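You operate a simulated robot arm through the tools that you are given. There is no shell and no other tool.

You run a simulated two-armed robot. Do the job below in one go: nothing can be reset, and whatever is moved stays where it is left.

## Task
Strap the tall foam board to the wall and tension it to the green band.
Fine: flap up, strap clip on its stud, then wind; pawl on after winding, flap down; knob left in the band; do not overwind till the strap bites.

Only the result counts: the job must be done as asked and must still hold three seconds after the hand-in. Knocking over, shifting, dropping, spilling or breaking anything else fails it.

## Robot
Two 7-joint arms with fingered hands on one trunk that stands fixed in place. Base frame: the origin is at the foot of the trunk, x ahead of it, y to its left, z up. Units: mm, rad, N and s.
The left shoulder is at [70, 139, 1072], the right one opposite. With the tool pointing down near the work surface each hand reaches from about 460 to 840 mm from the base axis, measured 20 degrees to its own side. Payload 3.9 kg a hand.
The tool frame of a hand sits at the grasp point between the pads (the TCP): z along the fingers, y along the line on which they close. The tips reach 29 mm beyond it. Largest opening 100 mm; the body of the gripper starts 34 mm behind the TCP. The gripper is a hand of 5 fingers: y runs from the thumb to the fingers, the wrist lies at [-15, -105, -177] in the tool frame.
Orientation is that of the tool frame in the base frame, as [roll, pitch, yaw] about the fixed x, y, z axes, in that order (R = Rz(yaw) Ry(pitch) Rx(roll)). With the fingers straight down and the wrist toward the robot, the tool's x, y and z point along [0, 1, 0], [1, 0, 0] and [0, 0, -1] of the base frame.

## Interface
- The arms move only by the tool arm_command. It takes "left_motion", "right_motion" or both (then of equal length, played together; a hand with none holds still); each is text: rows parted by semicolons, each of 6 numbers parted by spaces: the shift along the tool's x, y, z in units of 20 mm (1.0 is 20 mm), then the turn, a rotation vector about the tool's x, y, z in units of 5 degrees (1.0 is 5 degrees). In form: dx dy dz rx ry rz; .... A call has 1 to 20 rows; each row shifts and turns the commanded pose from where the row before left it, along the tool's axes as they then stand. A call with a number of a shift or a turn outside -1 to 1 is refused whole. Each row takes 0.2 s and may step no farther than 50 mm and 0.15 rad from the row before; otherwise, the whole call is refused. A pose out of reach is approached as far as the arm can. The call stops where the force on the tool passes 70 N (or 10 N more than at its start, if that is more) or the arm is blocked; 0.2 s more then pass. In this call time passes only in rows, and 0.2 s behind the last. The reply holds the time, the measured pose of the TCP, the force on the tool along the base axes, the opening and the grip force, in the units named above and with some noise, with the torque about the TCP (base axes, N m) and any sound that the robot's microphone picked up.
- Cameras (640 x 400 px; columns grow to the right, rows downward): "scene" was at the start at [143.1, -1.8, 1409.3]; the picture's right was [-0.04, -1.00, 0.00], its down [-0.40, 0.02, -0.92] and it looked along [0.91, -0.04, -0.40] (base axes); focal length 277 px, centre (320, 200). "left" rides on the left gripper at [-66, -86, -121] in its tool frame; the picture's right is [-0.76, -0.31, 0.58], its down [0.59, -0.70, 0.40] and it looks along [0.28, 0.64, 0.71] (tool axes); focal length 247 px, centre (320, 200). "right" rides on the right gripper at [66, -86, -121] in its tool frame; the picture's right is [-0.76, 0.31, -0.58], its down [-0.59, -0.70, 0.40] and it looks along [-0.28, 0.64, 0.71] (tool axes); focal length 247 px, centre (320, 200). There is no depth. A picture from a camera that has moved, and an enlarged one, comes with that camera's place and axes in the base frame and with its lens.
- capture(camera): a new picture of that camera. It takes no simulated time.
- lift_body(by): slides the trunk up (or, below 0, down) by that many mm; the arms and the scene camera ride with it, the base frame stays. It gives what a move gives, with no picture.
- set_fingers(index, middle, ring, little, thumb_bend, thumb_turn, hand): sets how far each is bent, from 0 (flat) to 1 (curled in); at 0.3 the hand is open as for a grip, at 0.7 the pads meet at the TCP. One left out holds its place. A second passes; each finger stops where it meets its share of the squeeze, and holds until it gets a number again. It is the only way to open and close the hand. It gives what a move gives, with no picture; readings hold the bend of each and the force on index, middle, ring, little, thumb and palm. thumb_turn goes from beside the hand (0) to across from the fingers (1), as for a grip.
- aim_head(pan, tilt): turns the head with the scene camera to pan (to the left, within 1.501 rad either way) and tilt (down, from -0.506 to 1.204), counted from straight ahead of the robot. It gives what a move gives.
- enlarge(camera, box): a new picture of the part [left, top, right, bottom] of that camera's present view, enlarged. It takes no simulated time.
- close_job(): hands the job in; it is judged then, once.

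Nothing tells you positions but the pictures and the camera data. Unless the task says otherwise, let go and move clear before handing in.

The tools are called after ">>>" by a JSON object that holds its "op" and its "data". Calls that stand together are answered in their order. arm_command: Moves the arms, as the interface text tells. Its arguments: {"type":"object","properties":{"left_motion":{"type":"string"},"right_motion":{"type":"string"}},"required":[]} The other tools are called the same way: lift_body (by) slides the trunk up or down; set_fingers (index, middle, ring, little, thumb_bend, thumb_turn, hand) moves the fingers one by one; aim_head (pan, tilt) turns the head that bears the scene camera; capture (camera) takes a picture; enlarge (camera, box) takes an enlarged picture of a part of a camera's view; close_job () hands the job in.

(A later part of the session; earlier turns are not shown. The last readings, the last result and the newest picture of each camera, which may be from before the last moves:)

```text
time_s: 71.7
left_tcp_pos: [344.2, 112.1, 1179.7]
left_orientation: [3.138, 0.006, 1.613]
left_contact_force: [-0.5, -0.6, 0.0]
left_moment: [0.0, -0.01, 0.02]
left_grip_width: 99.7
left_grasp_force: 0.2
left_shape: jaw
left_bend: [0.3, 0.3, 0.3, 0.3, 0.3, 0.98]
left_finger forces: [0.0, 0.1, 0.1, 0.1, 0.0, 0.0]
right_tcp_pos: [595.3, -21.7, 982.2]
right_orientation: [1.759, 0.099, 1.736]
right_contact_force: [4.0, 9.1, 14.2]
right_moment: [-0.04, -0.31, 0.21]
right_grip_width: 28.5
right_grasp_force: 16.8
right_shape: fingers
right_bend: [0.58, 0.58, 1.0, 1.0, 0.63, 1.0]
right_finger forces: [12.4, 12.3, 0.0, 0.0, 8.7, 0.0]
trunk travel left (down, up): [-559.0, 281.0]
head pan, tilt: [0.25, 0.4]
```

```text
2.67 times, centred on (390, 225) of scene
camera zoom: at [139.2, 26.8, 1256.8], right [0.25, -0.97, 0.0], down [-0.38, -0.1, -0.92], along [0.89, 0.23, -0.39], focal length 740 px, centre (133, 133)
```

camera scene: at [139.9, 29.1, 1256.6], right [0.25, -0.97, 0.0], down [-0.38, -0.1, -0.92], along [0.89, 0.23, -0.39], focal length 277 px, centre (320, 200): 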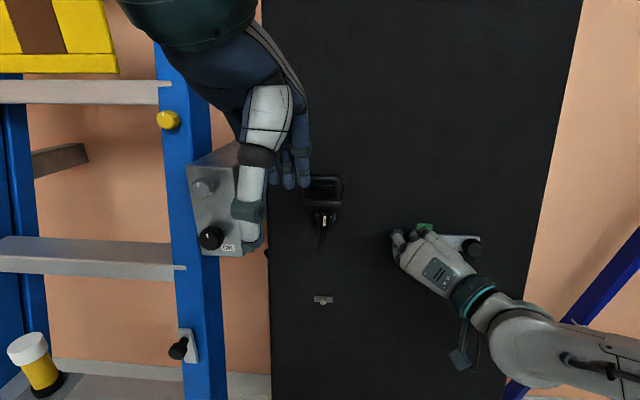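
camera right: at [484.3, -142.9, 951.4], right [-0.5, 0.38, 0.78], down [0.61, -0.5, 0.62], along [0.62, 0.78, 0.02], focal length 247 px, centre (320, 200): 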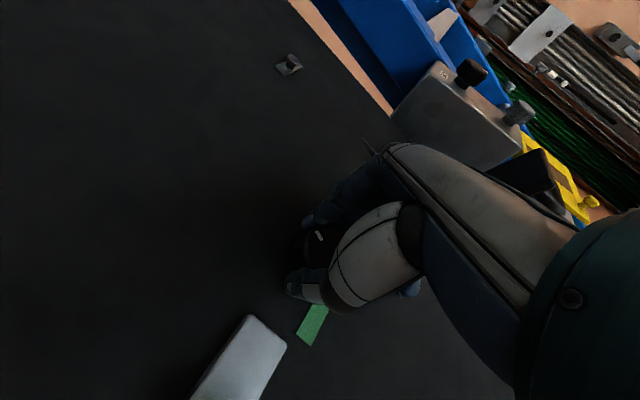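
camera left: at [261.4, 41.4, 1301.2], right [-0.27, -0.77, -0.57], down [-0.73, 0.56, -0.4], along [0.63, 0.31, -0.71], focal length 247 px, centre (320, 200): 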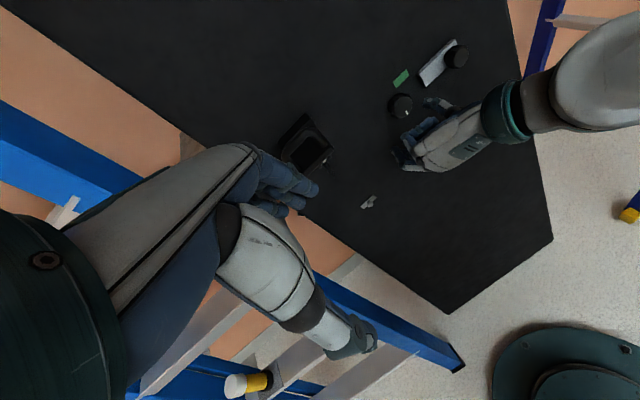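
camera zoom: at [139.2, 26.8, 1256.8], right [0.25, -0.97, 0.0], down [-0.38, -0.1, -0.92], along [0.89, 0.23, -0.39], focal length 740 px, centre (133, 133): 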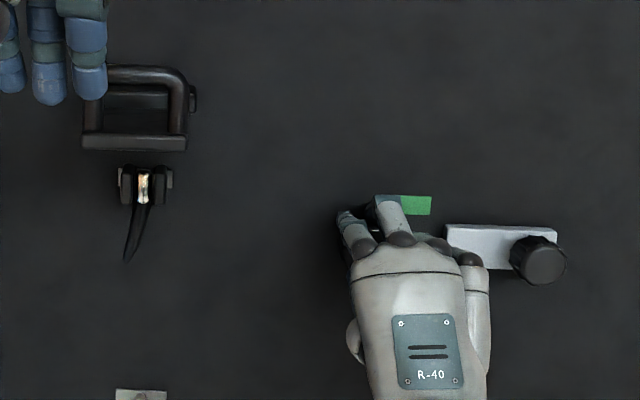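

Pointer has turned about 110° with low torque and is now near 9–10 o'clock. Flap and clip are fine. I'll continue.

>>> {"op": "arm_command", "data": {"right_motion": "0.05 0.12 0 0 0 1; 0 0.05 0 0 0 1; 0 0 0 0 0 1; 0 0 0 0 0 1; 0 0 0 0 0 1; 0 0 0 0 0 1"}}

>>> {"op": "enlarge", "data": {"camera": "right", "box": [250, 170, 350, 290]}}

>>> {"op": "capture", "data": {"camera": "scene"}}

```text
time_s: 73.1
left_tcp_pos: [344.5, 112.4, 1180.7]
left_orientation: [3.138, 0.005, 1.612]
left_contact_force: [0.5, 0.0, 0.3]
left_moment: [0.0, 0.0, 0.0]
left_grip_width: 100.1
left_grasp_force: 0.0
left_shape: jaw
left_bend: [0.3, 0.3, 0.3, 0.3, 0.3, 0.98]
left_finger forces: [0.1, 0.1, 0.0, 0.0, 0.0, 0.1]
right_tcp_pos: [596.9, -22.5, 986.0]
right_orientation: [1.777, -0.415, 1.632]
right_contact_force: [5.5, 2.3, 18.0]
right_moment: [-0.09, -0.36, 0.09]
right_grip_width: 28.0
right_grasp_force: 16.8
right_shape: fingers
right_bend: [0.58, 0.58, 1.0, 1.0, 0.63, 1.0]
right_finger forces: [13.6, 12.1, 0.0, 0.0, 8.7, 0.1]
trunk travel left (down, up): [-559.0, 281.0]
head pan, tilt: [0.25, 0.4]
```

```text
3.33 times, centred on (300, 230) of right
camera zoom: at [455.8, 53.1, 956.7], right [-0.45, -0.89, 0.08], down [0.26, -0.21, -0.94], along [0.86, -0.4, 0.33], focal length 823 px, centre (387, 100)
```

zoom: 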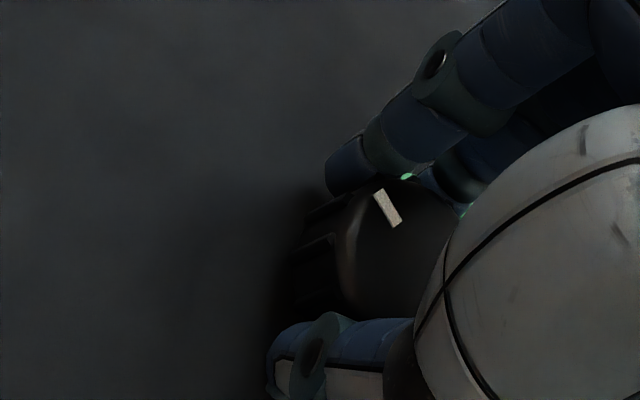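

```text
taken
camera scene: at [139.2, 25.4, 1256.9], right [0.25, -0.97, 0.0], down [-0.38, -0.1, -0.92], along [0.89, 0.23, -0.39], focal length 277 px, centre (320, 200)
```

scene: 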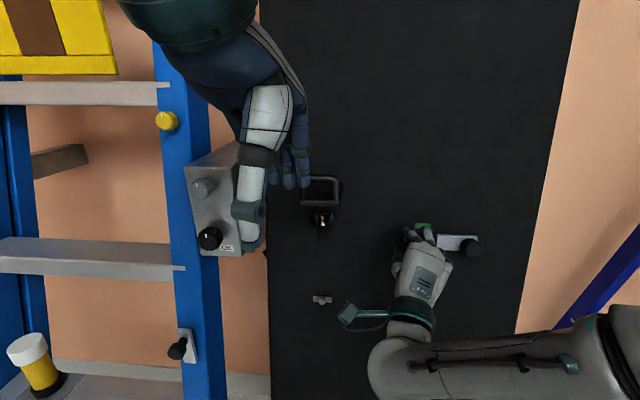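

>>> {"op": "arm_command", "data": {"right_motion": "0 0.1 0 0 0 1; 0 0.08 0 0 0 1; 0 0.05 0 0 0 1; 0 0.04 0 0 0 1; 0 0.04 0 0 0 1; 0 0.04 0 0 0 1; 0 0.04 0 0 0 1; 0 0.04 0 0 0 1"}}

>>> {"op": "enlarge", "data": {"camera": "right", "box": [250, 170, 350, 290]}}

>>> {"op": "enlarge", "data": {"camera": "scene", "box": [370, 200, 490, 300]}}

```text
time_s: 74.9
left_tcp_pos: [344.7, 110.1, 1180.7]
left_orientation: [3.138, 0.005, 1.612]
left_contact_force: [0.1, -0.5, 0.0]
left_moment: [-0.01, -0.02, 0.03]
left_grip_width: 99.7
left_grasp_force: 0.1
left_shape: jaw
left_bend: [0.3, 0.3, 0.3, 0.3, 0.3, 0.98]
left_finger forces: [0.0, 0.0, 0.0, 0.0, 0.0, 0.0]
right_tcp_pos: [598.4, -28.4, 989.9]
right_orientation: [1.987, -1.085, 1.346]
right_contact_force: [1.2, 0.2, 6.6]
right_moment: [-0.01, -0.09, 0.25]
right_grip_width: 28.5
right_grasp_force: 15.9
right_shape: fingers
right_bend: [0.59, 0.6, 1.0, 1.0, 0.63, 1.0]
right_finger forces: [10.2, 8.5, 0.2, 0.0, 13.3, 0.0]
trunk travel left (down, up): [-559.0, 281.0]
head pan, tilt: [0.25, 0.4]
```

```text
3.33 times, centred on (300, 230) of right
camera zoom: at [470.0, 60.2, 1033.4], right [-0.58, -0.7, -0.43], down [0.17, 0.41, -0.9], along [0.8, -0.59, -0.11], focal length 823 px, centre (387, 100)
```

zoom: 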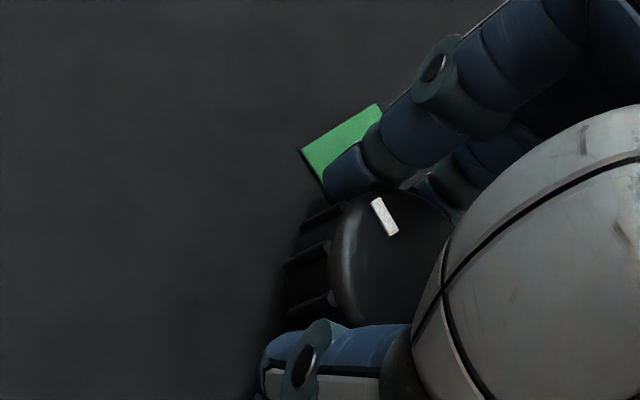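

```text
4.00 times, centred on (430, 250) of scene
camera zoom: at [139.6, 24.7, 1256.7], right [0.25, -0.97, 0.0], down [-0.38, -0.1, -0.92], along [0.89, 0.23, -0.39], focal length 1109 px, centre (-120, 0)
```

zoom: 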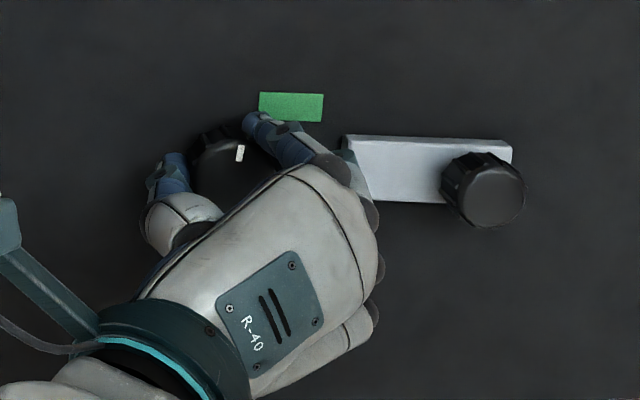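

The pointer is now visible at about 12 o'clock, and the green band starts roughly 15° further on and ends near 57°. I'll turn another 25°, then check.

>>> {"op": "arm_command", "data": {"right_motion": "0 0.04 0 0 0 1; 0 0.04 0 0 0 1; 0 0.04 0 0 0 1; 0 0.04 0 0 0 1; 0 0.04 0 0 0 1"}}

>>> {"op": "enlarge", "data": {"camera": "right", "box": [230, 150, 350, 290]}}

>>> {"op": "enlarge", "data": {"camera": "scene", "box": [385, 205, 465, 265]}}

```text
time_s: 76.1
left_tcp_pos: [344.5, 111.8, 1181.3]
left_orientation: [3.141, 0.006, 1.615]
left_contact_force: [-0.5, -0.5, 0.2]
left_moment: [-0.01, 0.02, 0.02]
left_grip_width: 100.0
left_grasp_force: 0.1
left_shape: jaw
left_bend: [0.3, 0.3, 0.3, 0.3, 0.3, 0.98]
left_finger forces: [0.0, 0.0, 0.1, 0.1, 0.0, 0.0]
right_tcp_pos: [599.3, -31.5, 990.7]
right_orientation: [3.069, -1.379, 0.222]
right_contact_force: [1.8, 0.6, 2.4]
right_moment: [0.04, -0.07, 0.29]
right_grip_width: 28.3
right_grasp_force: 15.0
right_shape: fingers
right_bend: [0.6, 0.61, 1.0, 1.0, 0.62, 1.0]
right_finger forces: [8.3, 7.9, 0.0, 0.0, 14.0, 0.0]
trunk travel left (down, up): [-559.0, 281.0]
head pan, tilt: [0.25, 0.4]
```

```text
2.86 times, centred on (290, 220) of right
camera zoom: at [481.7, 38.4, 1076.1], right [-0.66, -0.42, -0.63], down [0.17, 0.73, -0.66], along [0.73, -0.54, -0.41], focal length 706 px, centre (406, 143)
```

zoom: 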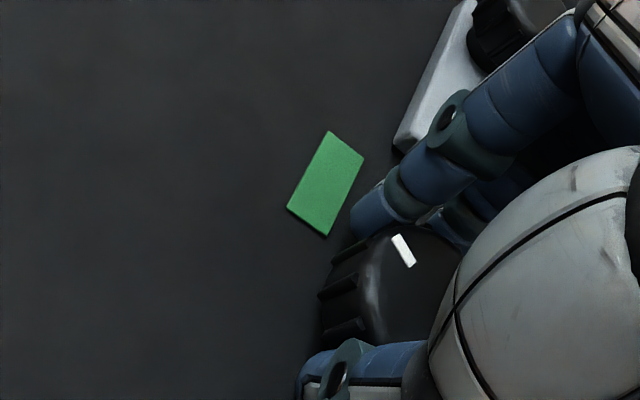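

```text
6.67 times, centred on (425, 235) of scene
camera zoom: at [140.4, 24.7, 1256.6], right [0.25, -0.97, 0.0], down [-0.38, -0.1, -0.92], along [0.89, 0.23, -0.39], focal length 1849 px, centre (-380, -33)
```

zoom: 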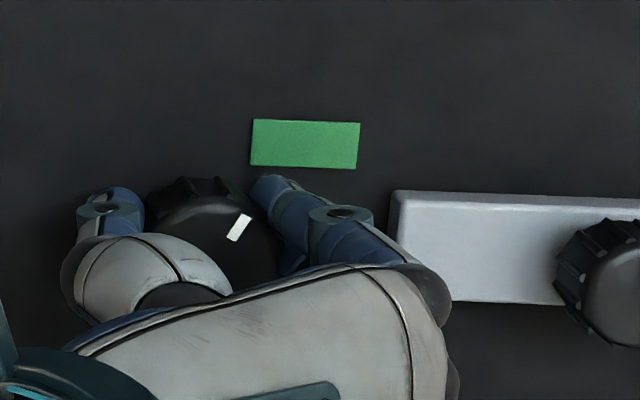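

The pointer reads about 24° and the band centre about 37°. I'll turn roughly 13° more to land in the middle.

>>> {"op": "arm_command", "data": {"right_motion": "0 0.04 0 0 0 1; 0 0.04 0 0 0 0.9; 0 0.02 0 0 0 0.7"}}

>>> {"op": "enlarge", "data": {"camera": "scene", "box": [385, 205, 465, 265]}}

>>> {"op": "enlarge", "data": {"camera": "right", "box": [230, 150, 350, 290]}}

```text
time_s: 76.9
left_tcp_pos: [345.4, 110.4, 1181.5]
left_orientation: [3.14, 0.005, 1.613]
left_contact_force: [1.0, 0.2, -0.4]
left_moment: [0.0, -0.04, -0.01]
left_grip_width: 100.0
left_grasp_force: 0.0
left_shape: jaw
left_bend: [0.3, 0.3, 0.3, 0.3, 0.3, 0.98]
left_finger forces: [0.0, 0.1, 0.0, 0.0, 0.0, 0.0]
right_tcp_pos: [599.9, -32.3, 991.0]
right_orientation: [-2.311, -1.285, -0.705]
right_contact_force: [-0.4, -0.7, 0.2]
right_moment: [0.02, -0.05, 0.31]
right_grip_width: 28.2
right_grasp_force: 15.0
right_shape: fingers
right_bend: [0.61, 0.61, 1.0, 1.0, 0.62, 1.0]
right_finger forces: [7.2, 8.7, 0.1, 0.1, 14.0, 0.0]
trunk travel left (down, up): [-559.0, 281.0]
head pan, tilt: [0.25, 0.4]
```

```text
6.67 times, centred on (425, 235) of scene
camera zoom: at [140.3, 24.5, 1256.6], right [0.25, -0.97, 0.0], down [-0.38, -0.1, -0.92], along [0.89, 0.23, -0.39], focal length 1849 px, centre (-380, -33)
```

zoom: 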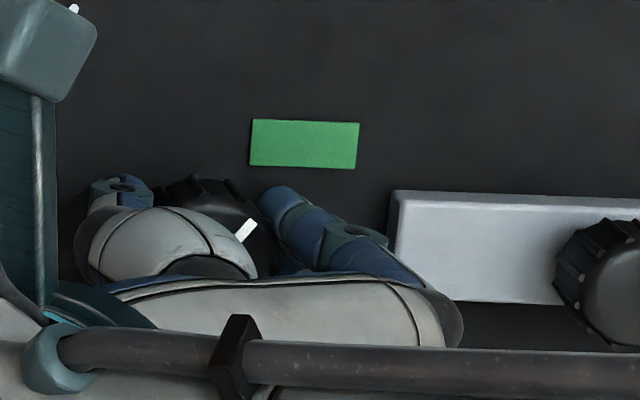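

```text
2.86 times, centred on (290, 220) of right
camera zoom: at [488.1, 20.5, 1094.0], right [-0.69, -0.24, -0.68], down [0.19, 0.85, -0.49], along [0.7, -0.47, -0.54], focal length 706 px, centre (406, 143)
```

zoom: 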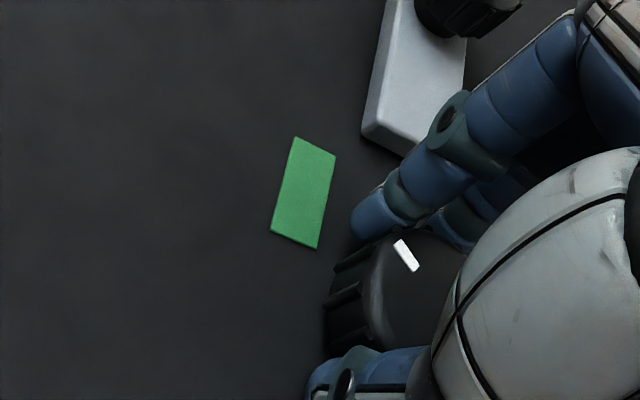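

The pointer is at about 37°, in the middle of the band, with no torque about the knob axis. I'll release gently and check that it stays there.

>>> {"op": "set_fingers", "data": {"hand": "right", "index": 0.5, "middle": 0.5, "thumb_bend": 0.5}}

>>> {"op": "enlarge", "data": {"camera": "scene", "box": [385, 205, 465, 265]}}

>>> {"op": "arm_command", "data": {"right_motion": "0 0 -0.4 0 0 0; 0 0 -0.6 0 0 0; 0 0 -0.8 0 0 0"}}

>>> {"op": "capture", "data": {"camera": "scene"}}

>>> {"op": "enlarge", "data": {"camera": "scene", "box": [385, 205, 465, 265]}}

>>> {"op": "enlarge", "data": {"camera": "right", "box": [200, 80, 380, 290]}}

```text
time_s: 77.9
left_tcp_pos: [346.0, 110.9, 1180.8]
left_orientation: [3.139, 0.006, 1.612]
left_contact_force: [-0.9, 0.5, 0.3]
left_moment: [0.01, 0.01, -0.01]
left_grip_width: 100.0
left_grasp_force: 0.0
left_shape: jaw
left_bend: [0.3, 0.3, 0.3, 0.3, 0.3, 0.98]
left_finger forces: [0.0, 0.0, 0.1, 0.0, 0.0, 0.1]
right_tcp_pos: [600.5, -33.7, 991.6]
right_orientation: [-2.308, -1.286, -0.708]
right_contact_force: [-0.1, -0.3, -0.6]
right_moment: [0.0, -0.01, -0.02]
right_grip_width: 49.4
right_grasp_force: 0.0
right_shape: fingers
right_bend: [0.5, 0.5, 1.0, 1.0, 0.5, 1.0]
right_finger forces: [0.0, 0.0, 0.0, 0.0, 0.0, 0.0]
trunk travel left (down, up): [-559.0, 281.0]
head pan, tilt: [0.25, 0.4]
```

```text
6.67 times, centred on (425, 235) of scene
camera zoom: at [140.4, 24.7, 1256.6], right [0.25, -0.97, 0.0], down [-0.38, -0.1, -0.92], along [0.89, 0.23, -0.39], focal length 1849 px, centre (-380, -33)
```

zoom: 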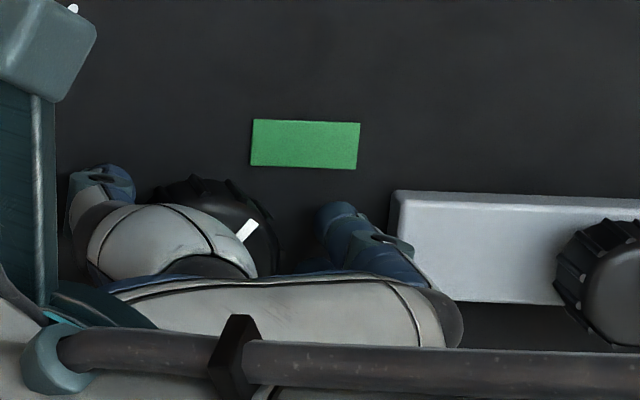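

```text
time_s: 78.7
left_tcp_pos: [344.0, 111.3, 1181.3]
left_orientation: [3.137, 0.005, 1.612]
left_contact_force: [0.6, -0.2, -0.3]
left_moment: [0.01, -0.02, -0.02]
left_grip_width: 99.7
left_grasp_force: 0.1
left_shape: jaw
left_bend: [0.3, 0.3, 0.3, 0.3, 0.3, 0.98]
left_finger forces: [0.0, 0.0, 0.0, 0.0, 0.0, 0.0]
right_tcp_pos: [564.1, -39.1, 997.1]
right_orientation: [-2.309, -1.287, -0.706]
right_contact_force: [-0.7, -0.5, 0.3]
right_moment: [-0.01, 0.02, 0.01]
right_grip_width: 49.4
right_grasp_force: 0.0
right_shape: fingers
right_bend: [0.5, 0.5, 1.0, 1.0, 0.5, 1.0]
right_finger forces: [0.0, 0.0, 0.0, 0.0, 0.1, 0.0]
trunk travel left (down, up): [-559.0, 281.0]
head pan, tilt: [0.25, 0.4]
```

```text
taken
camera scene: at [139.9, 24.6, 1256.7], right [0.25, -0.97, 0.0], down [-0.38, -0.1, -0.92], along [0.89, 0.23, -0.39], focal length 277 px, centre (320, 200)
```

scene: 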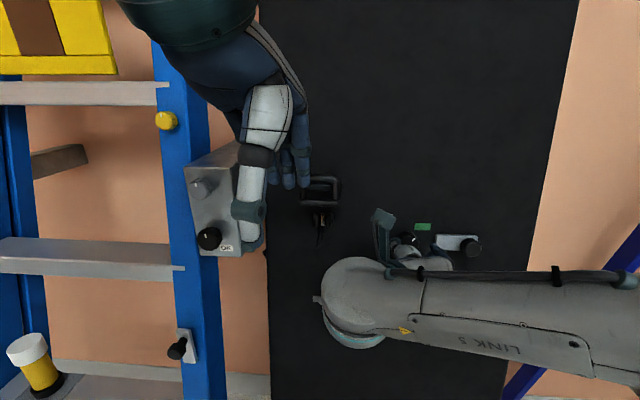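

```text
6.67 times, centred on (425, 235) of scene
camera zoom: at [139.9, 24.6, 1256.7], right [0.25, -0.97, 0.0], down [-0.38, -0.1, -0.92], along [0.89, 0.23, -0.39], focal length 1849 px, centre (-380, -33)
```

zoom: 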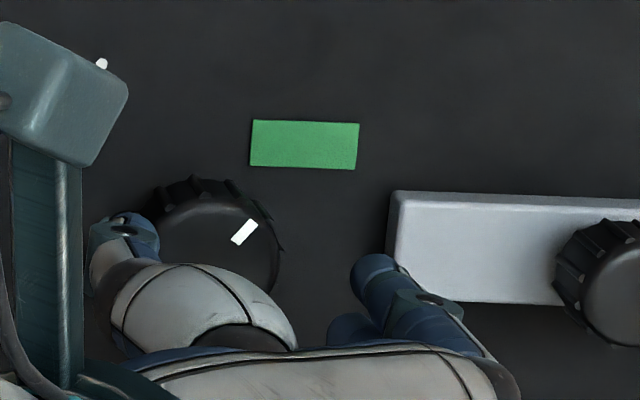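

```text
1.90 times, centred on (290, 185) of right
camera zoom: at [452.2, 15.1, 1099.4], right [-0.69, -0.24, -0.68], down [0.19, 0.85, -0.49], along [0.7, -0.47, -0.54], focal length 470 px, centre (377, 229)
```

zoom: 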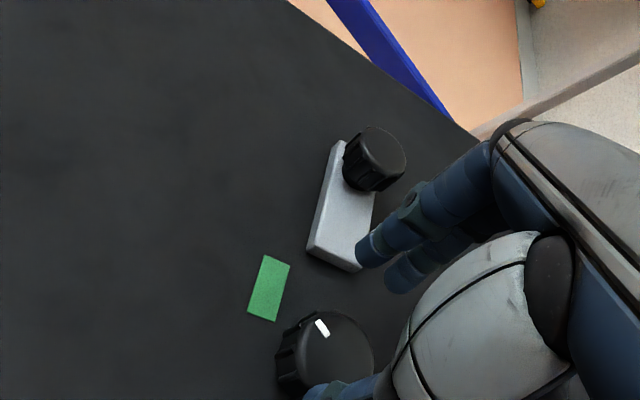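

The knob stays put in the band. Now the pawl: I'll study it closely to see whether it slides or pivots.

>>> {"op": "enlarge", "data": {"camera": "right", "box": [270, 110, 350, 190]}}

>>> {"op": "enlarge", "data": {"camera": "scene", "box": [430, 225, 490, 262]}}

>>> {"op": "enlarge", "data": {"camera": "left", "box": [405, 25, 485, 100]}}

```text
5.00 times, centred on (310, 150) of right
camera zoom: at [452.2, 15.1, 1099.4], right [-0.69, -0.24, -0.68], down [0.19, 0.85, -0.49], along [0.7, -0.47, -0.54], focal length 1235 px, centre (370, 450)
```

zoom: 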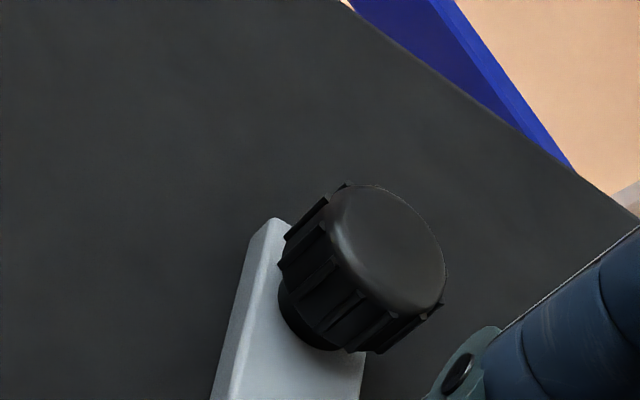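

```text
10.67 times, centred on (460, 244) of scene
camera zoom: at [139.9, 24.6, 1256.7], right [0.25, -0.97, 0.0], down [-0.38, -0.1, -0.92], along [0.89, 0.23, -0.39], focal length 2958 px, centre (-1173, -264)
```

zoom: 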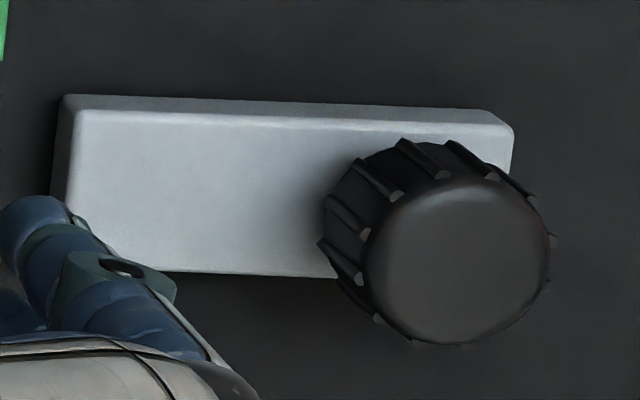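

```text
5.33 times, centred on (445, 62) of left
camera zoom: at [260.4, 42.1, 1301.4], right [-0.27, -0.77, -0.57], down [-0.73, 0.56, -0.4], along [0.63, 0.31, -0.71], focal length 1317 px, centre (-347, 933)
```

zoom: 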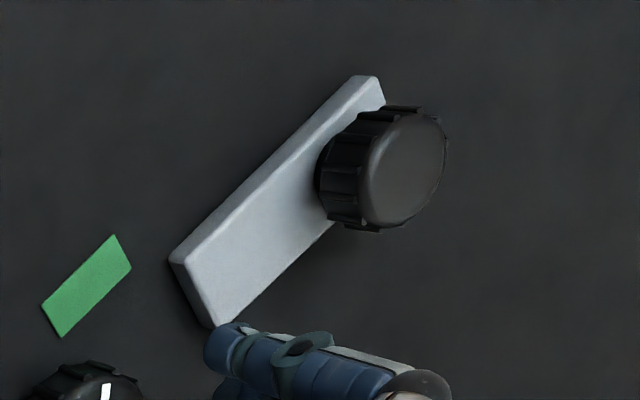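

The pawl is a silver block with a knurled knob standing on it, with no pointer mark, so most likely it slides left toward the winder. I'll roll the hand back upright to pinch that knob from above and below.

>>> {"op": "arm_command", "data": {"right_motion": "0 0 0 0 0 -1; 0 0 0 0 0 -1; 0 0 0 0 0 -1; 0 0 0 0 0 -1; 0 0 0 0 0 -1; 0 0 0 0 0 -1; 0 0 0 0 0 -1; 0 0 0 0 0 -1; 0 0 0 0 0 -1; 0 0 0 0 0 -1; 0 0 0 0 0 -1; 0 0 0 0 0 -1; 0 0 0 0 0 -1; 0 0 0 0 0 -1; 0 0 0 0 0 -1; 0 0 0 0 0 -1; 0 0 0 0 0 -1; 0 0 0 0 0 -1; 0 0 0 0 0 -1; 0 0 0 0 0 -1"}}

>>> {"op": "capture", "data": {"camera": "scene"}}

>>> {"op": "capture", "data": {"camera": "right"}}

```text
time_s: 82.9
left_tcp_pos: [345.4, 110.4, 1181.7]
left_orientation: [3.139, 0.006, 1.613]
left_contact_force: [0.2, 0.3, 0.2]
left_moment: [0.01, 0.0, -0.01]
left_grip_width: 99.7
left_grasp_force: 0.1
left_shape: jaw
left_bend: [0.3, 0.3, 0.3, 0.3, 0.3, 0.98]
left_finger forces: [0.0, 0.0, 0.0, 0.0, 0.0, 0.0]
right_tcp_pos: [565.0, -39.1, 997.9]
right_orientation: [1.763, -0.036, 1.712]
right_contact_force: [-0.6, -0.2, -0.2]
right_moment: [-0.02, 0.0, 0.0]
right_grip_width: 49.6
right_grasp_force: 0.0
right_shape: fingers
right_bend: [0.5, 0.5, 1.0, 1.0, 0.5, 1.0]
right_finger forces: [0.0, 0.1, 0.1, 0.0, 0.0, 0.1]
trunk travel left (down, up): [-559.0, 281.0]
head pan, tilt: [0.25, 0.4]
```

```text
taken
camera scene: at [140.4, 24.7, 1256.6], right [0.25, -0.97, 0.0], down [-0.38, -0.1, -0.92], along [0.89, 0.23, -0.39], focal length 277 px, centre (320, 200)
```

scene: 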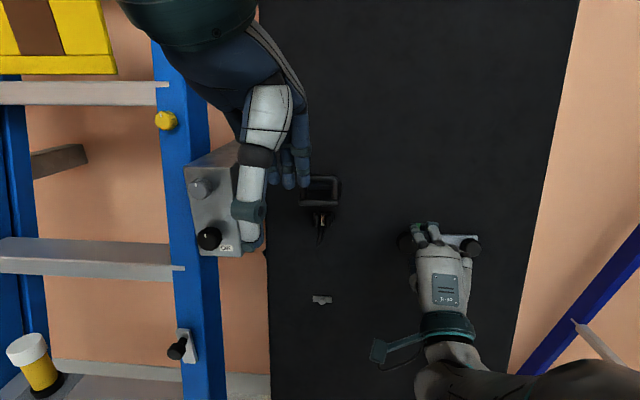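

```text
taken
camera right: at [422.2, 9.0, 938.5], right [-0.4, -0.83, 0.38], down [0.33, -0.52, -0.79], along [0.86, -0.18, 0.48], focal length 247 px, centre (320, 200)
```

right: 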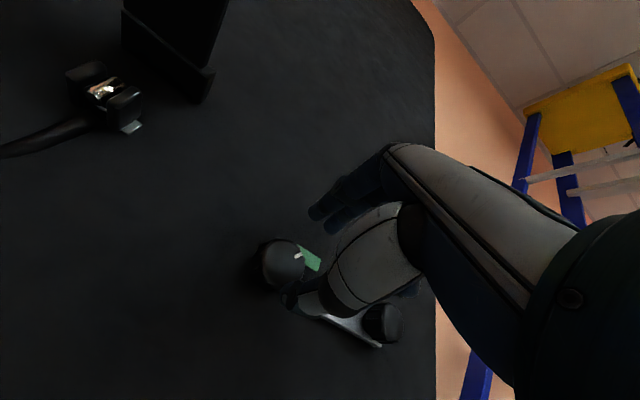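

>>> {"op": "arm_command", "data": {"right_motion": "-0.87 -0.09 0 0 0 0; -0.87 -0.09 0 0 0 0; -0.87 -0.09 0 0 0 0; -0.87 -0.09 0 0 0 0; -0.87 -0.09 0 0 0 0; -0.85 -0.1 0 0 0 0"}}

>>> {"op": "enlarge", "data": {"camera": "scene", "box": [400, 210, 520, 300]}}

>>> {"op": "enlarge", "data": {"camera": "right", "box": [220, 170, 400, 350]}}

>>> {"op": "enlarge", "data": {"camera": "left", "box": [380, 20, 500, 130]}}

```text
time_s: 84.3
left_tcp_pos: [346.4, 111.1, 1180.0]
left_orientation: [3.141, 0.005, 1.613]
left_contact_force: [0.2, 1.1, 0.1]
left_moment: [-0.01, -0.01, -0.04]
left_grip_width: 99.9
left_grasp_force: 0.0
left_shape: jaw
left_bend: [0.3, 0.3, 0.3, 0.3, 0.3, 0.98]
left_finger forces: [0.0, 0.1, 0.0, 0.0, 0.0, 0.1]
right_tcp_pos: [575.7, -139.8, 982.4]
right_orientation: [1.762, -0.037, 1.707]
right_contact_force: [0.1, 0.2, -0.2]
right_moment: [0.0, 0.02, 0.0]
right_grip_width: 49.8
right_grasp_force: 0.1
right_shape: fingers
right_bend: [0.5, 0.5, 1.0, 1.0, 0.5, 1.0]
right_finger forces: [0.0, 0.0, 0.1, 0.0, 0.1, 0.1]
trunk travel left (down, up): [-559.0, 281.0]
head pan, tilt: [0.25, 0.4]
```

```text
4.44 times, centred on (460, 255) of scene
camera zoom: at [140.6, 24.4, 1256.6], right [0.25, -0.97, 0.0], down [-0.38, -0.1, -0.92], along [0.89, 0.23, -0.39], focal length 1232 px, centre (-302, -44)
```

zoom: 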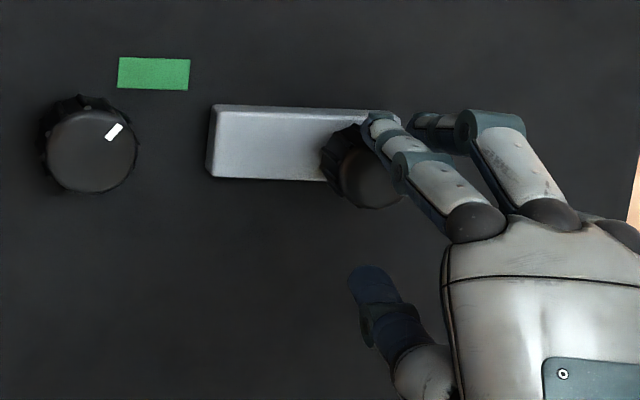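

```text
2.22 times, centred on (310, 260) of right
camera zoom: at [432.1, -91.9, 923.1], right [-0.4, -0.83, 0.38], down [0.33, -0.52, -0.79], along [0.86, -0.19, 0.48], focal length 549 px, centre (342, 67)
```

zoom: 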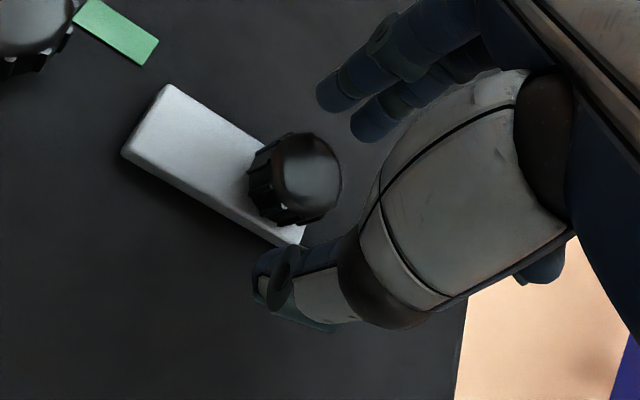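

```text
3.64 times, centred on (440, 75) of left
camera zoom: at [261.2, 41.9, 1301.2], right [-0.27, -0.77, -0.57], down [-0.73, 0.56, -0.4], along [0.63, 0.31, -0.71], focal length 898 px, centre (-116, 654)
```

zoom: 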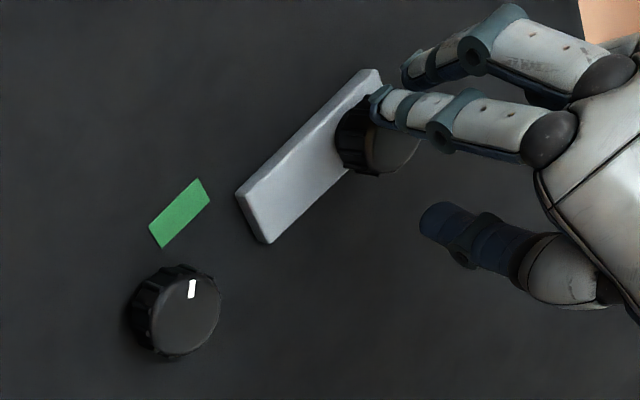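

Fingers are above and thumb below the pawl knob. I'll shift right 9 mm to centre on it and advance carefully, keeping the tips clear of the silver block.

>>> {"op": "arm_command", "data": {"right_motion": "-0.45 0.1 0.6 0 0 0; 0 0 0.6 0 0 0; 0 0 0.4 0 0 0"}}

>>> {"op": "enlarge", "data": {"camera": "scene", "box": [430, 210, 510, 270]}}

>>> {"op": "enlarge", "data": {"camera": "right", "box": [220, 150, 380, 310]}}

>>> {"op": "enlarge", "data": {"camera": "left", "box": [410, 20, 500, 110]}}

```text
time_s: 85.1
left_tcp_pos: [345.1, 110.7, 1180.0]
left_orientation: [3.139, 0.006, 1.612]
left_contact_force: [-0.3, -0.4, -0.7]
left_moment: [0.03, 0.0, 0.01]
left_grip_width: 99.6
left_grasp_force: 0.2
left_shape: jaw
left_bend: [0.3, 0.3, 0.3, 0.3, 0.3, 0.98]
left_finger forces: [0.0, 0.0, 0.0, 0.1, 0.0, 0.0]
right_tcp_pos: [608.7, -145.5, 979.2]
right_orientation: [1.762, -0.037, 1.708]
right_contact_force: [0.3, -0.4, 0.2]
right_moment: [-0.01, 0.02, 0.0]
right_grip_width: 49.7
right_grasp_force: 0.0
right_shape: fingers
right_bend: [0.5, 0.5, 1.0, 1.0, 0.5, 1.0]
right_finger forces: [0.0, 0.0, 0.1, 0.1, 0.0, 0.0]
trunk travel left (down, up): [-559.0, 281.0]
head pan, tilt: [0.25, 0.4]
```

```text
6.67 times, centred on (470, 240) of scene
camera zoom: at [140.8, 24.5, 1256.6], right [0.25, -0.97, 0.0], down [-0.38, -0.1, -0.92], along [0.89, 0.23, -0.39], focal length 1849 px, centre (-680, -67)
```

zoom: 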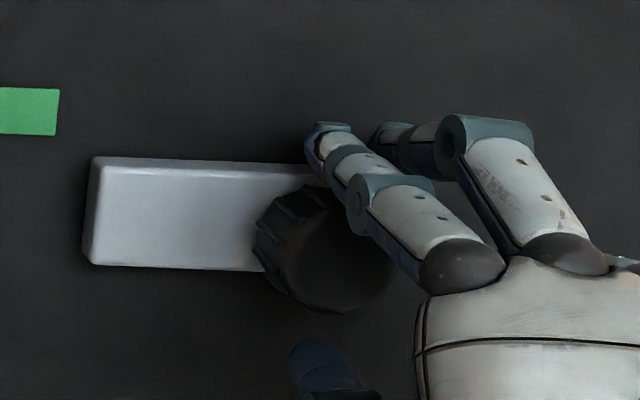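

```text
2.50 times, centred on (300, 230) of right
camera zoom: at [466.1, -97.2, 919.3], right [-0.4, -0.83, 0.38], down [0.33, -0.52, -0.79], along [0.86, -0.18, 0.48], focal length 617 px, centre (370, 125)
```

zoom: 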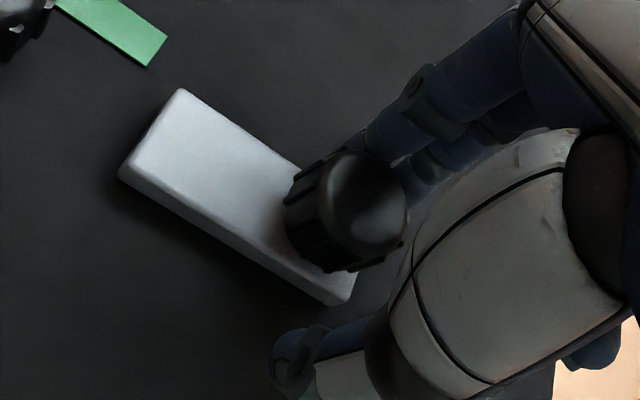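

```text
4.44 times, centred on (455, 65) of left
camera zoom: at [261.4, 42.0, 1301.1], right [-0.27, -0.77, -0.57], down [-0.73, 0.56, -0.4], along [0.63, 0.31, -0.71], focal length 1098 px, centre (-280, 800)
```

zoom: 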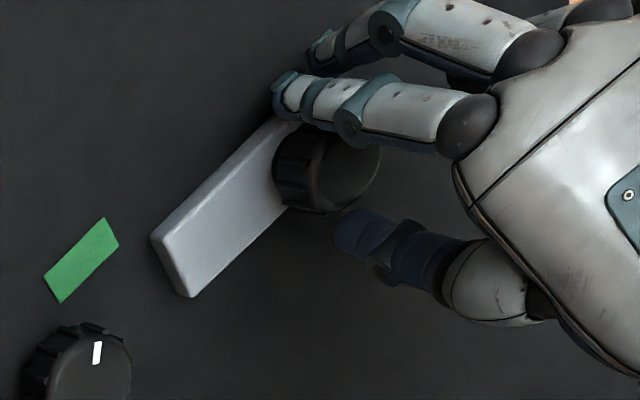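

>>> {"op": "arm_command", "data": {"right_motion": "0.2 0 0.05 0 0 0"}}

>>> {"op": "set_fingers", "data": {"hand": "right", "index": 0.7, "middle": 0.7, "thumb_bend": 0.7}}

>>> {"op": "enlarge", "data": {"camera": "scene", "box": [430, 210, 510, 270]}}

>>> {"op": "enlarge", "data": {"camera": "right", "box": [220, 150, 380, 310]}}

```text
time_s: 85.5
left_tcp_pos: [346.2, 111.1, 1180.8]
left_orientation: [3.141, 0.006, 1.613]
left_contact_force: [0.3, -0.8, -0.9]
left_moment: [0.01, -0.05, 0.01]
left_grip_width: 99.6
left_grasp_force: 0.0
left_shape: jaw
left_bend: [0.3, 0.3, 0.3, 0.3, 0.3, 0.98]
left_finger forces: [0.0, 0.0, 0.0, 0.1, 0.0, 0.0]
right_tcp_pos: [609.4, -140.6, 978.1]
right_orientation: [1.764, -0.038, 1.711]
right_contact_force: [-0.4, 0.0, 0.5]
right_moment: [-0.01, -0.04, 0.02]
right_grip_width: 49.7
right_grasp_force: 0.2
right_shape: fingers
right_bend: [0.5, 0.5, 1.0, 1.0, 0.5, 1.0]
right_finger forces: [0.1, 0.0, 0.0, 0.0, 0.0, 0.0]
trunk travel left (down, up): [-559.0, 281.0]
head pan, tilt: [0.25, 0.4]
```

```text
time_s: 86.5
left_tcp_pos: [344.2, 111.1, 1180.5]
left_orientation: [3.139, 0.006, 1.612]
left_contact_force: [0.1, 1.1, -0.6]
left_moment: [0.03, -0.04, -0.01]
left_grip_width: 99.7
left_grasp_force: 0.0
left_shape: jaw
left_bend: [0.3, 0.3, 0.3, 0.3, 0.3, 0.98]
left_finger forces: [0.0, 0.0, 0.1, 0.1, 0.0, 0.0]
right_tcp_pos: [608.7, -139.8, 980.7]
right_orientation: [1.758, -0.037, 1.711]
right_contact_force: [5.5, 0.2, 14.4]
right_moment: [0.01, -0.35, -0.05]
right_grip_width: 26.6
right_grasp_force: 12.6
right_shape: fingers
right_bend: [0.57, 0.63, 1.0, 1.0, 0.65, 1.0]
right_finger forces: [11.8, 9.7, 0.2, 0.0, 4.1, 0.0]
trunk travel left (down, up): [-559.0, 281.0]
head pan, tilt: [0.25, 0.4]
```

```text
6.67 times, centred on (470, 240) of scene
camera zoom: at [139.4, 25.3, 1256.8], right [0.25, -0.97, 0.0], down [-0.38, -0.1, -0.92], along [0.89, 0.23, -0.39], focal length 1849 px, centre (-680, -67)
```

zoom: 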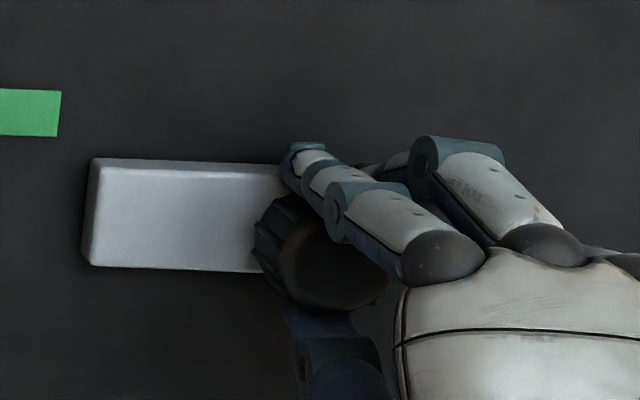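

```text
2.50 times, centred on (300, 230) of right
camera zoom: at [466.5, -92.3, 920.9], right [-0.4, -0.83, 0.38], down [0.34, -0.52, -0.79], along [0.85, -0.19, 0.49], focal length 617 px, centre (370, 125)
```

zoom: 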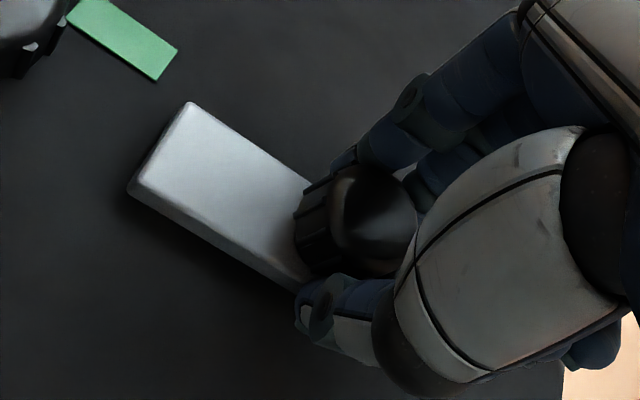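

The pawl knob is held. I'll ease the hand up slightly to balance the pinch, then try a gentle 6 mm push to the left.

>>> {"op": "arm_command", "data": {"right_motion": "0 0.13 0 0 0 0; 0.15 0 0 0 0 0; 0.15 0 0 0 0 0"}}

>>> {"op": "enlarge", "data": {"camera": "scene", "box": [430, 210, 510, 270]}}

```text
time_s: 87.3
left_tcp_pos: [344.5, 110.2, 1181.3]
left_orientation: [3.138, 0.004, 1.612]
left_contact_force: [-0.7, -0.4, 0.2]
left_moment: [-0.01, -0.02, 0.01]
left_grip_width: 99.8
left_grasp_force: 0.1
left_shape: jaw
left_bend: [0.3, 0.3, 0.3, 0.3, 0.3, 0.98]
left_finger forces: [0.0, 0.1, 0.0, 0.0, 0.0, 0.0]
right_tcp_pos: [606.6, -136.3, 982.7]
right_orientation: [1.761, -0.037, 1.712]
right_contact_force: [0.3, -1.6, 9.1]
right_moment: [0.0, -0.26, -0.11]
right_grip_width: 26.5
right_grasp_force: 12.7
right_shape: fingers
right_bend: [0.58, 0.63, 1.0, 1.0, 0.65, 1.0]
right_finger forces: [9.0, 9.6, 0.0, 0.0, 6.0, 0.1]
trunk travel left (down, up): [-559.0, 281.0]
head pan, tilt: [0.25, 0.4]
```

```text
6.67 times, centred on (470, 240) of scene
camera zoom: at [139.1, 24.8, 1256.8], right [0.25, -0.97, 0.0], down [-0.38, -0.1, -0.92], along [0.89, 0.23, -0.39], focal length 1849 px, centre (-680, -67)
```

zoom: 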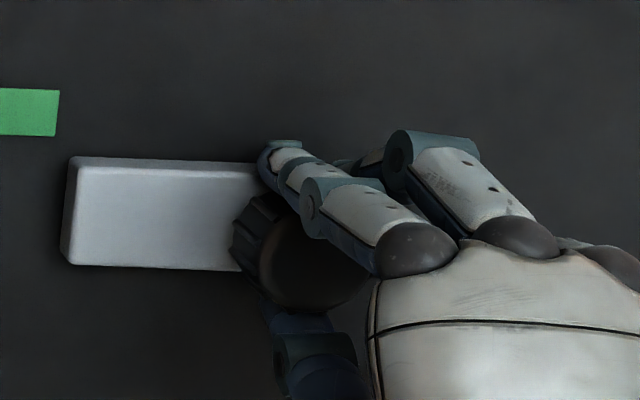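

The block and knob slide left together with little force, so it is a bolt-style pawl. I'll keep sliding it toward the winder in steps, watching for its stop.

>>> {"op": "arm_command", "data": {"right_motion": "0.25 0.02 0 0 0 0; 0.25 0.02 0 0 0 0"}}

>>> {"op": "enlarge", "data": {"camera": "scene", "box": [390, 205, 490, 275]}}

```text
time_s: 87.9
left_tcp_pos: [344.2, 110.8, 1181.2]
left_orientation: [3.137, 0.005, 1.612]
left_contact_force: [-0.4, -0.6, 0.3]
left_moment: [0.02, 0.0, 0.01]
left_grip_width: 99.8
left_grasp_force: 0.0
left_shape: jaw
left_bend: [0.3, 0.3, 0.3, 0.3, 0.3, 0.98]
left_finger forces: [0.0, 0.1, 0.0, 0.0, 0.0, 0.0]
right_tcp_pos: [606.3, -125.2, 984.0]
right_orientation: [1.761, -0.036, 1.709]
right_contact_force: [-0.7, -0.7, 7.5]
right_moment: [0.01, -0.19, -0.09]
right_grip_width: 26.1
right_grasp_force: 12.6
right_shape: fingers
right_bend: [0.58, 0.64, 1.0, 1.0, 0.65, 1.0]
right_finger forces: [8.3, 9.3, 0.0, 0.0, 6.9, 0.0]
trunk travel left (down, up): [-559.0, 281.0]
head pan, tilt: [0.25, 0.4]
```

```text
5.71 times, centred on (440, 240) of scene
camera zoom: at [139.2, 24.6, 1256.8], right [0.25, -0.97, 0.0], down [-0.38, -0.1, -0.92], along [0.89, 0.23, -0.39], focal length 1585 px, centre (-366, -29)
```

zoom: 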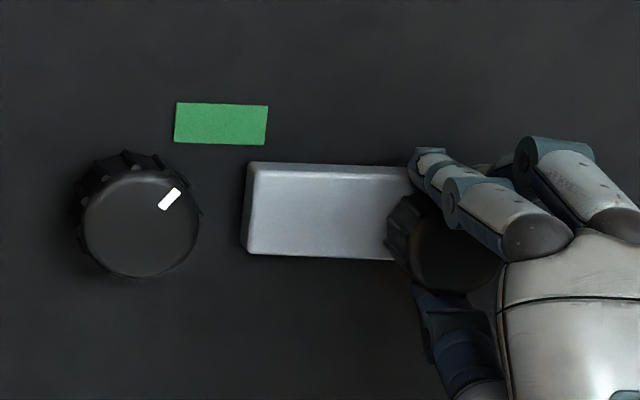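

>>> {"op": "arm_command", "data": {"right_motion": "0.25 0.02 0 0 0 0; 0.2 0.01 0 0 0 0"}}

>>> {"op": "enlarge", "data": {"camera": "scene", "box": [390, 205, 490, 275]}}

```text
time_s: 88.5
left_tcp_pos: [344.6, 110.6, 1179.9]
left_orientation: [3.138, 0.004, 1.613]
left_contact_force: [-0.2, 0.5, 0.3]
left_moment: [-0.02, 0.01, -0.01]
left_grip_width: 99.8
left_grasp_force: 0.0
left_shape: jaw
left_bend: [0.3, 0.3, 0.3, 0.3, 0.3, 0.98]
left_finger forces: [0.0, 0.1, 0.0, 0.0, 0.1, 0.0]
right_tcp_pos: [606.5, -117.1, 983.9]
right_orientation: [1.763, -0.038, 1.711]
right_contact_force: [-0.6, -0.6, 5.2]
right_moment: [-0.03, -0.08, -0.1]
right_grip_width: 26.3
right_grasp_force: 11.4
right_shape: fingers
right_bend: [0.59, 0.65, 1.0, 1.0, 0.65, 1.0]
right_finger forces: [7.6, 8.0, 0.0, 0.1, 7.4, 0.0]
trunk travel left (down, up): [-559.0, 281.0]
head pan, tilt: [0.25, 0.4]
```

```text
5.71 times, centred on (440, 240) of scene
camera zoom: at [139.5, 24.5, 1256.7], right [0.25, -0.97, 0.0], down [-0.38, -0.1, -0.92], along [0.89, 0.23, -0.39], focal length 1585 px, centre (-366, -29)
```

zoom: 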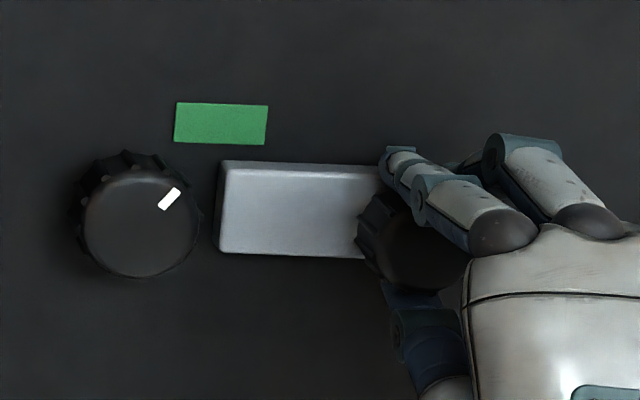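

>>> {"op": "arm_command", "data": {"right_motion": "0.15 0.01 0 0 0 0; 0.15 0.01 0 0 0 0"}}

>>> {"op": "enlarge", "data": {"camera": "scene", "box": [390, 205, 490, 275]}}

```text
time_s: 89.1
left_tcp_pos: [343.6, 109.5, 1181.2]
left_orientation: [3.138, 0.006, 1.614]
left_contact_force: [0.2, 0.5, 0.0]
left_moment: [0.04, -0.01, 0.05]
left_grip_width: 99.9
left_grasp_force: 0.1
left_shape: jaw
left_bend: [0.3, 0.3, 0.3, 0.3, 0.3, 0.98]
left_finger forces: [0.1, 0.0, 0.1, 0.0, 0.0, 0.0]
right_tcp_pos: [604.6, -111.1, 985.0]
right_orientation: [1.761, -0.038, 1.708]
right_contact_force: [-3.1, -3.1, 3.6]
right_moment: [-0.02, -0.04, -0.14]
right_grip_width: 26.1
right_grasp_force: 11.1
right_shape: fingers
right_bend: [0.6, 0.65, 1.0, 1.0, 0.65, 1.0]
right_finger forces: [7.0, 8.4, 0.0, 0.1, 8.2, 0.0]
trunk travel left (down, up): [-559.0, 281.0]
head pan, tilt: [0.25, 0.4]
```

```text
5.71 times, centred on (440, 240) of scene
camera zoom: at [139.2, 24.0, 1256.8], right [0.25, -0.97, 0.0], down [-0.38, -0.1, -0.92], along [0.89, 0.23, -0.39], focal length 1585 px, centre (-366, -29)
```

zoom: 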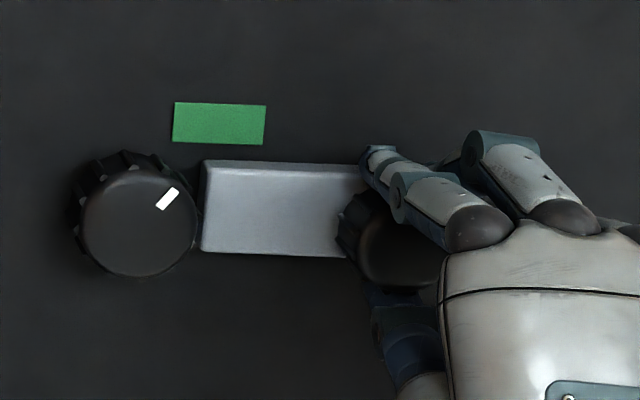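

>>> {"op": "arm_command", "data": {"right_motion": "0.12 0 0 0 0 0; 0.1 0 0 0 0 0"}}

>>> {"op": "enlarge", "data": {"camera": "scene", "box": [390, 205, 490, 275]}}

>>> {"op": "capture", "data": {"camera": "right"}}

```text
time_s: 89.7
left_tcp_pos: [344.6, 108.4, 1182.8]
left_orientation: [3.139, 0.004, 1.613]
left_contact_force: [-0.3, -0.2, 0.2]
left_moment: [-0.01, -0.03, 0.0]
left_grip_width: 99.8
left_grasp_force: 0.1
left_shape: jaw
left_bend: [0.3, 0.3, 0.3, 0.3, 0.3, 0.98]
left_finger forces: [0.0, 0.1, 0.1, 0.1, 0.1, 0.0]
right_tcp_pos: [605.4, -110.6, 984.1]
right_orientation: [1.761, -0.04, 1.704]
right_contact_force: [-2.2, -12.0, 3.2]
right_moment: [0.04, -0.07, -0.37]
right_grip_width: 26.2
right_grasp_force: 13.3
right_shape: fingers
right_bend: [0.6, 0.65, 1.0, 1.0, 0.64, 1.0]
right_finger forces: [6.0, 12.0, 0.0, 0.1, 8.4, 0.0]
trunk travel left (down, up): [-559.0, 281.0]
head pan, tilt: [0.25, 0.4]
```

```text
5.71 times, centred on (440, 240) of scene
camera zoom: at [139.4, 22.2, 1256.8], right [0.25, -0.97, 0.0], down [-0.38, -0.09, -0.92], along [0.89, 0.23, -0.39], focal length 1585 px, centre (-366, -29)
```

zoom: 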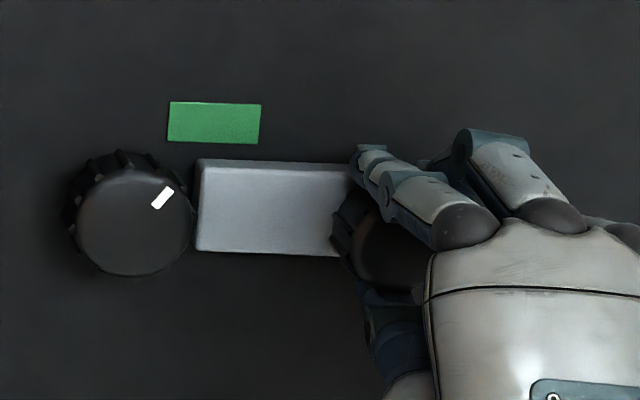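

```text
taken
camera right: at [462.6, -60.3, 924.9], right [-0.4, -0.83, 0.38], down [0.33, -0.52, -0.79], along [0.85, -0.19, 0.48], focal length 247 px, centre (320, 200)
```

right: 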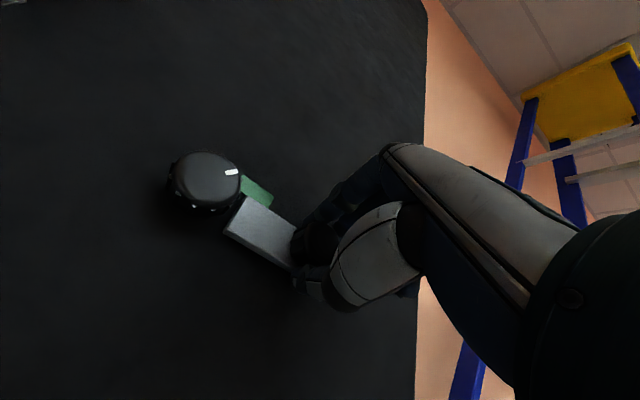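

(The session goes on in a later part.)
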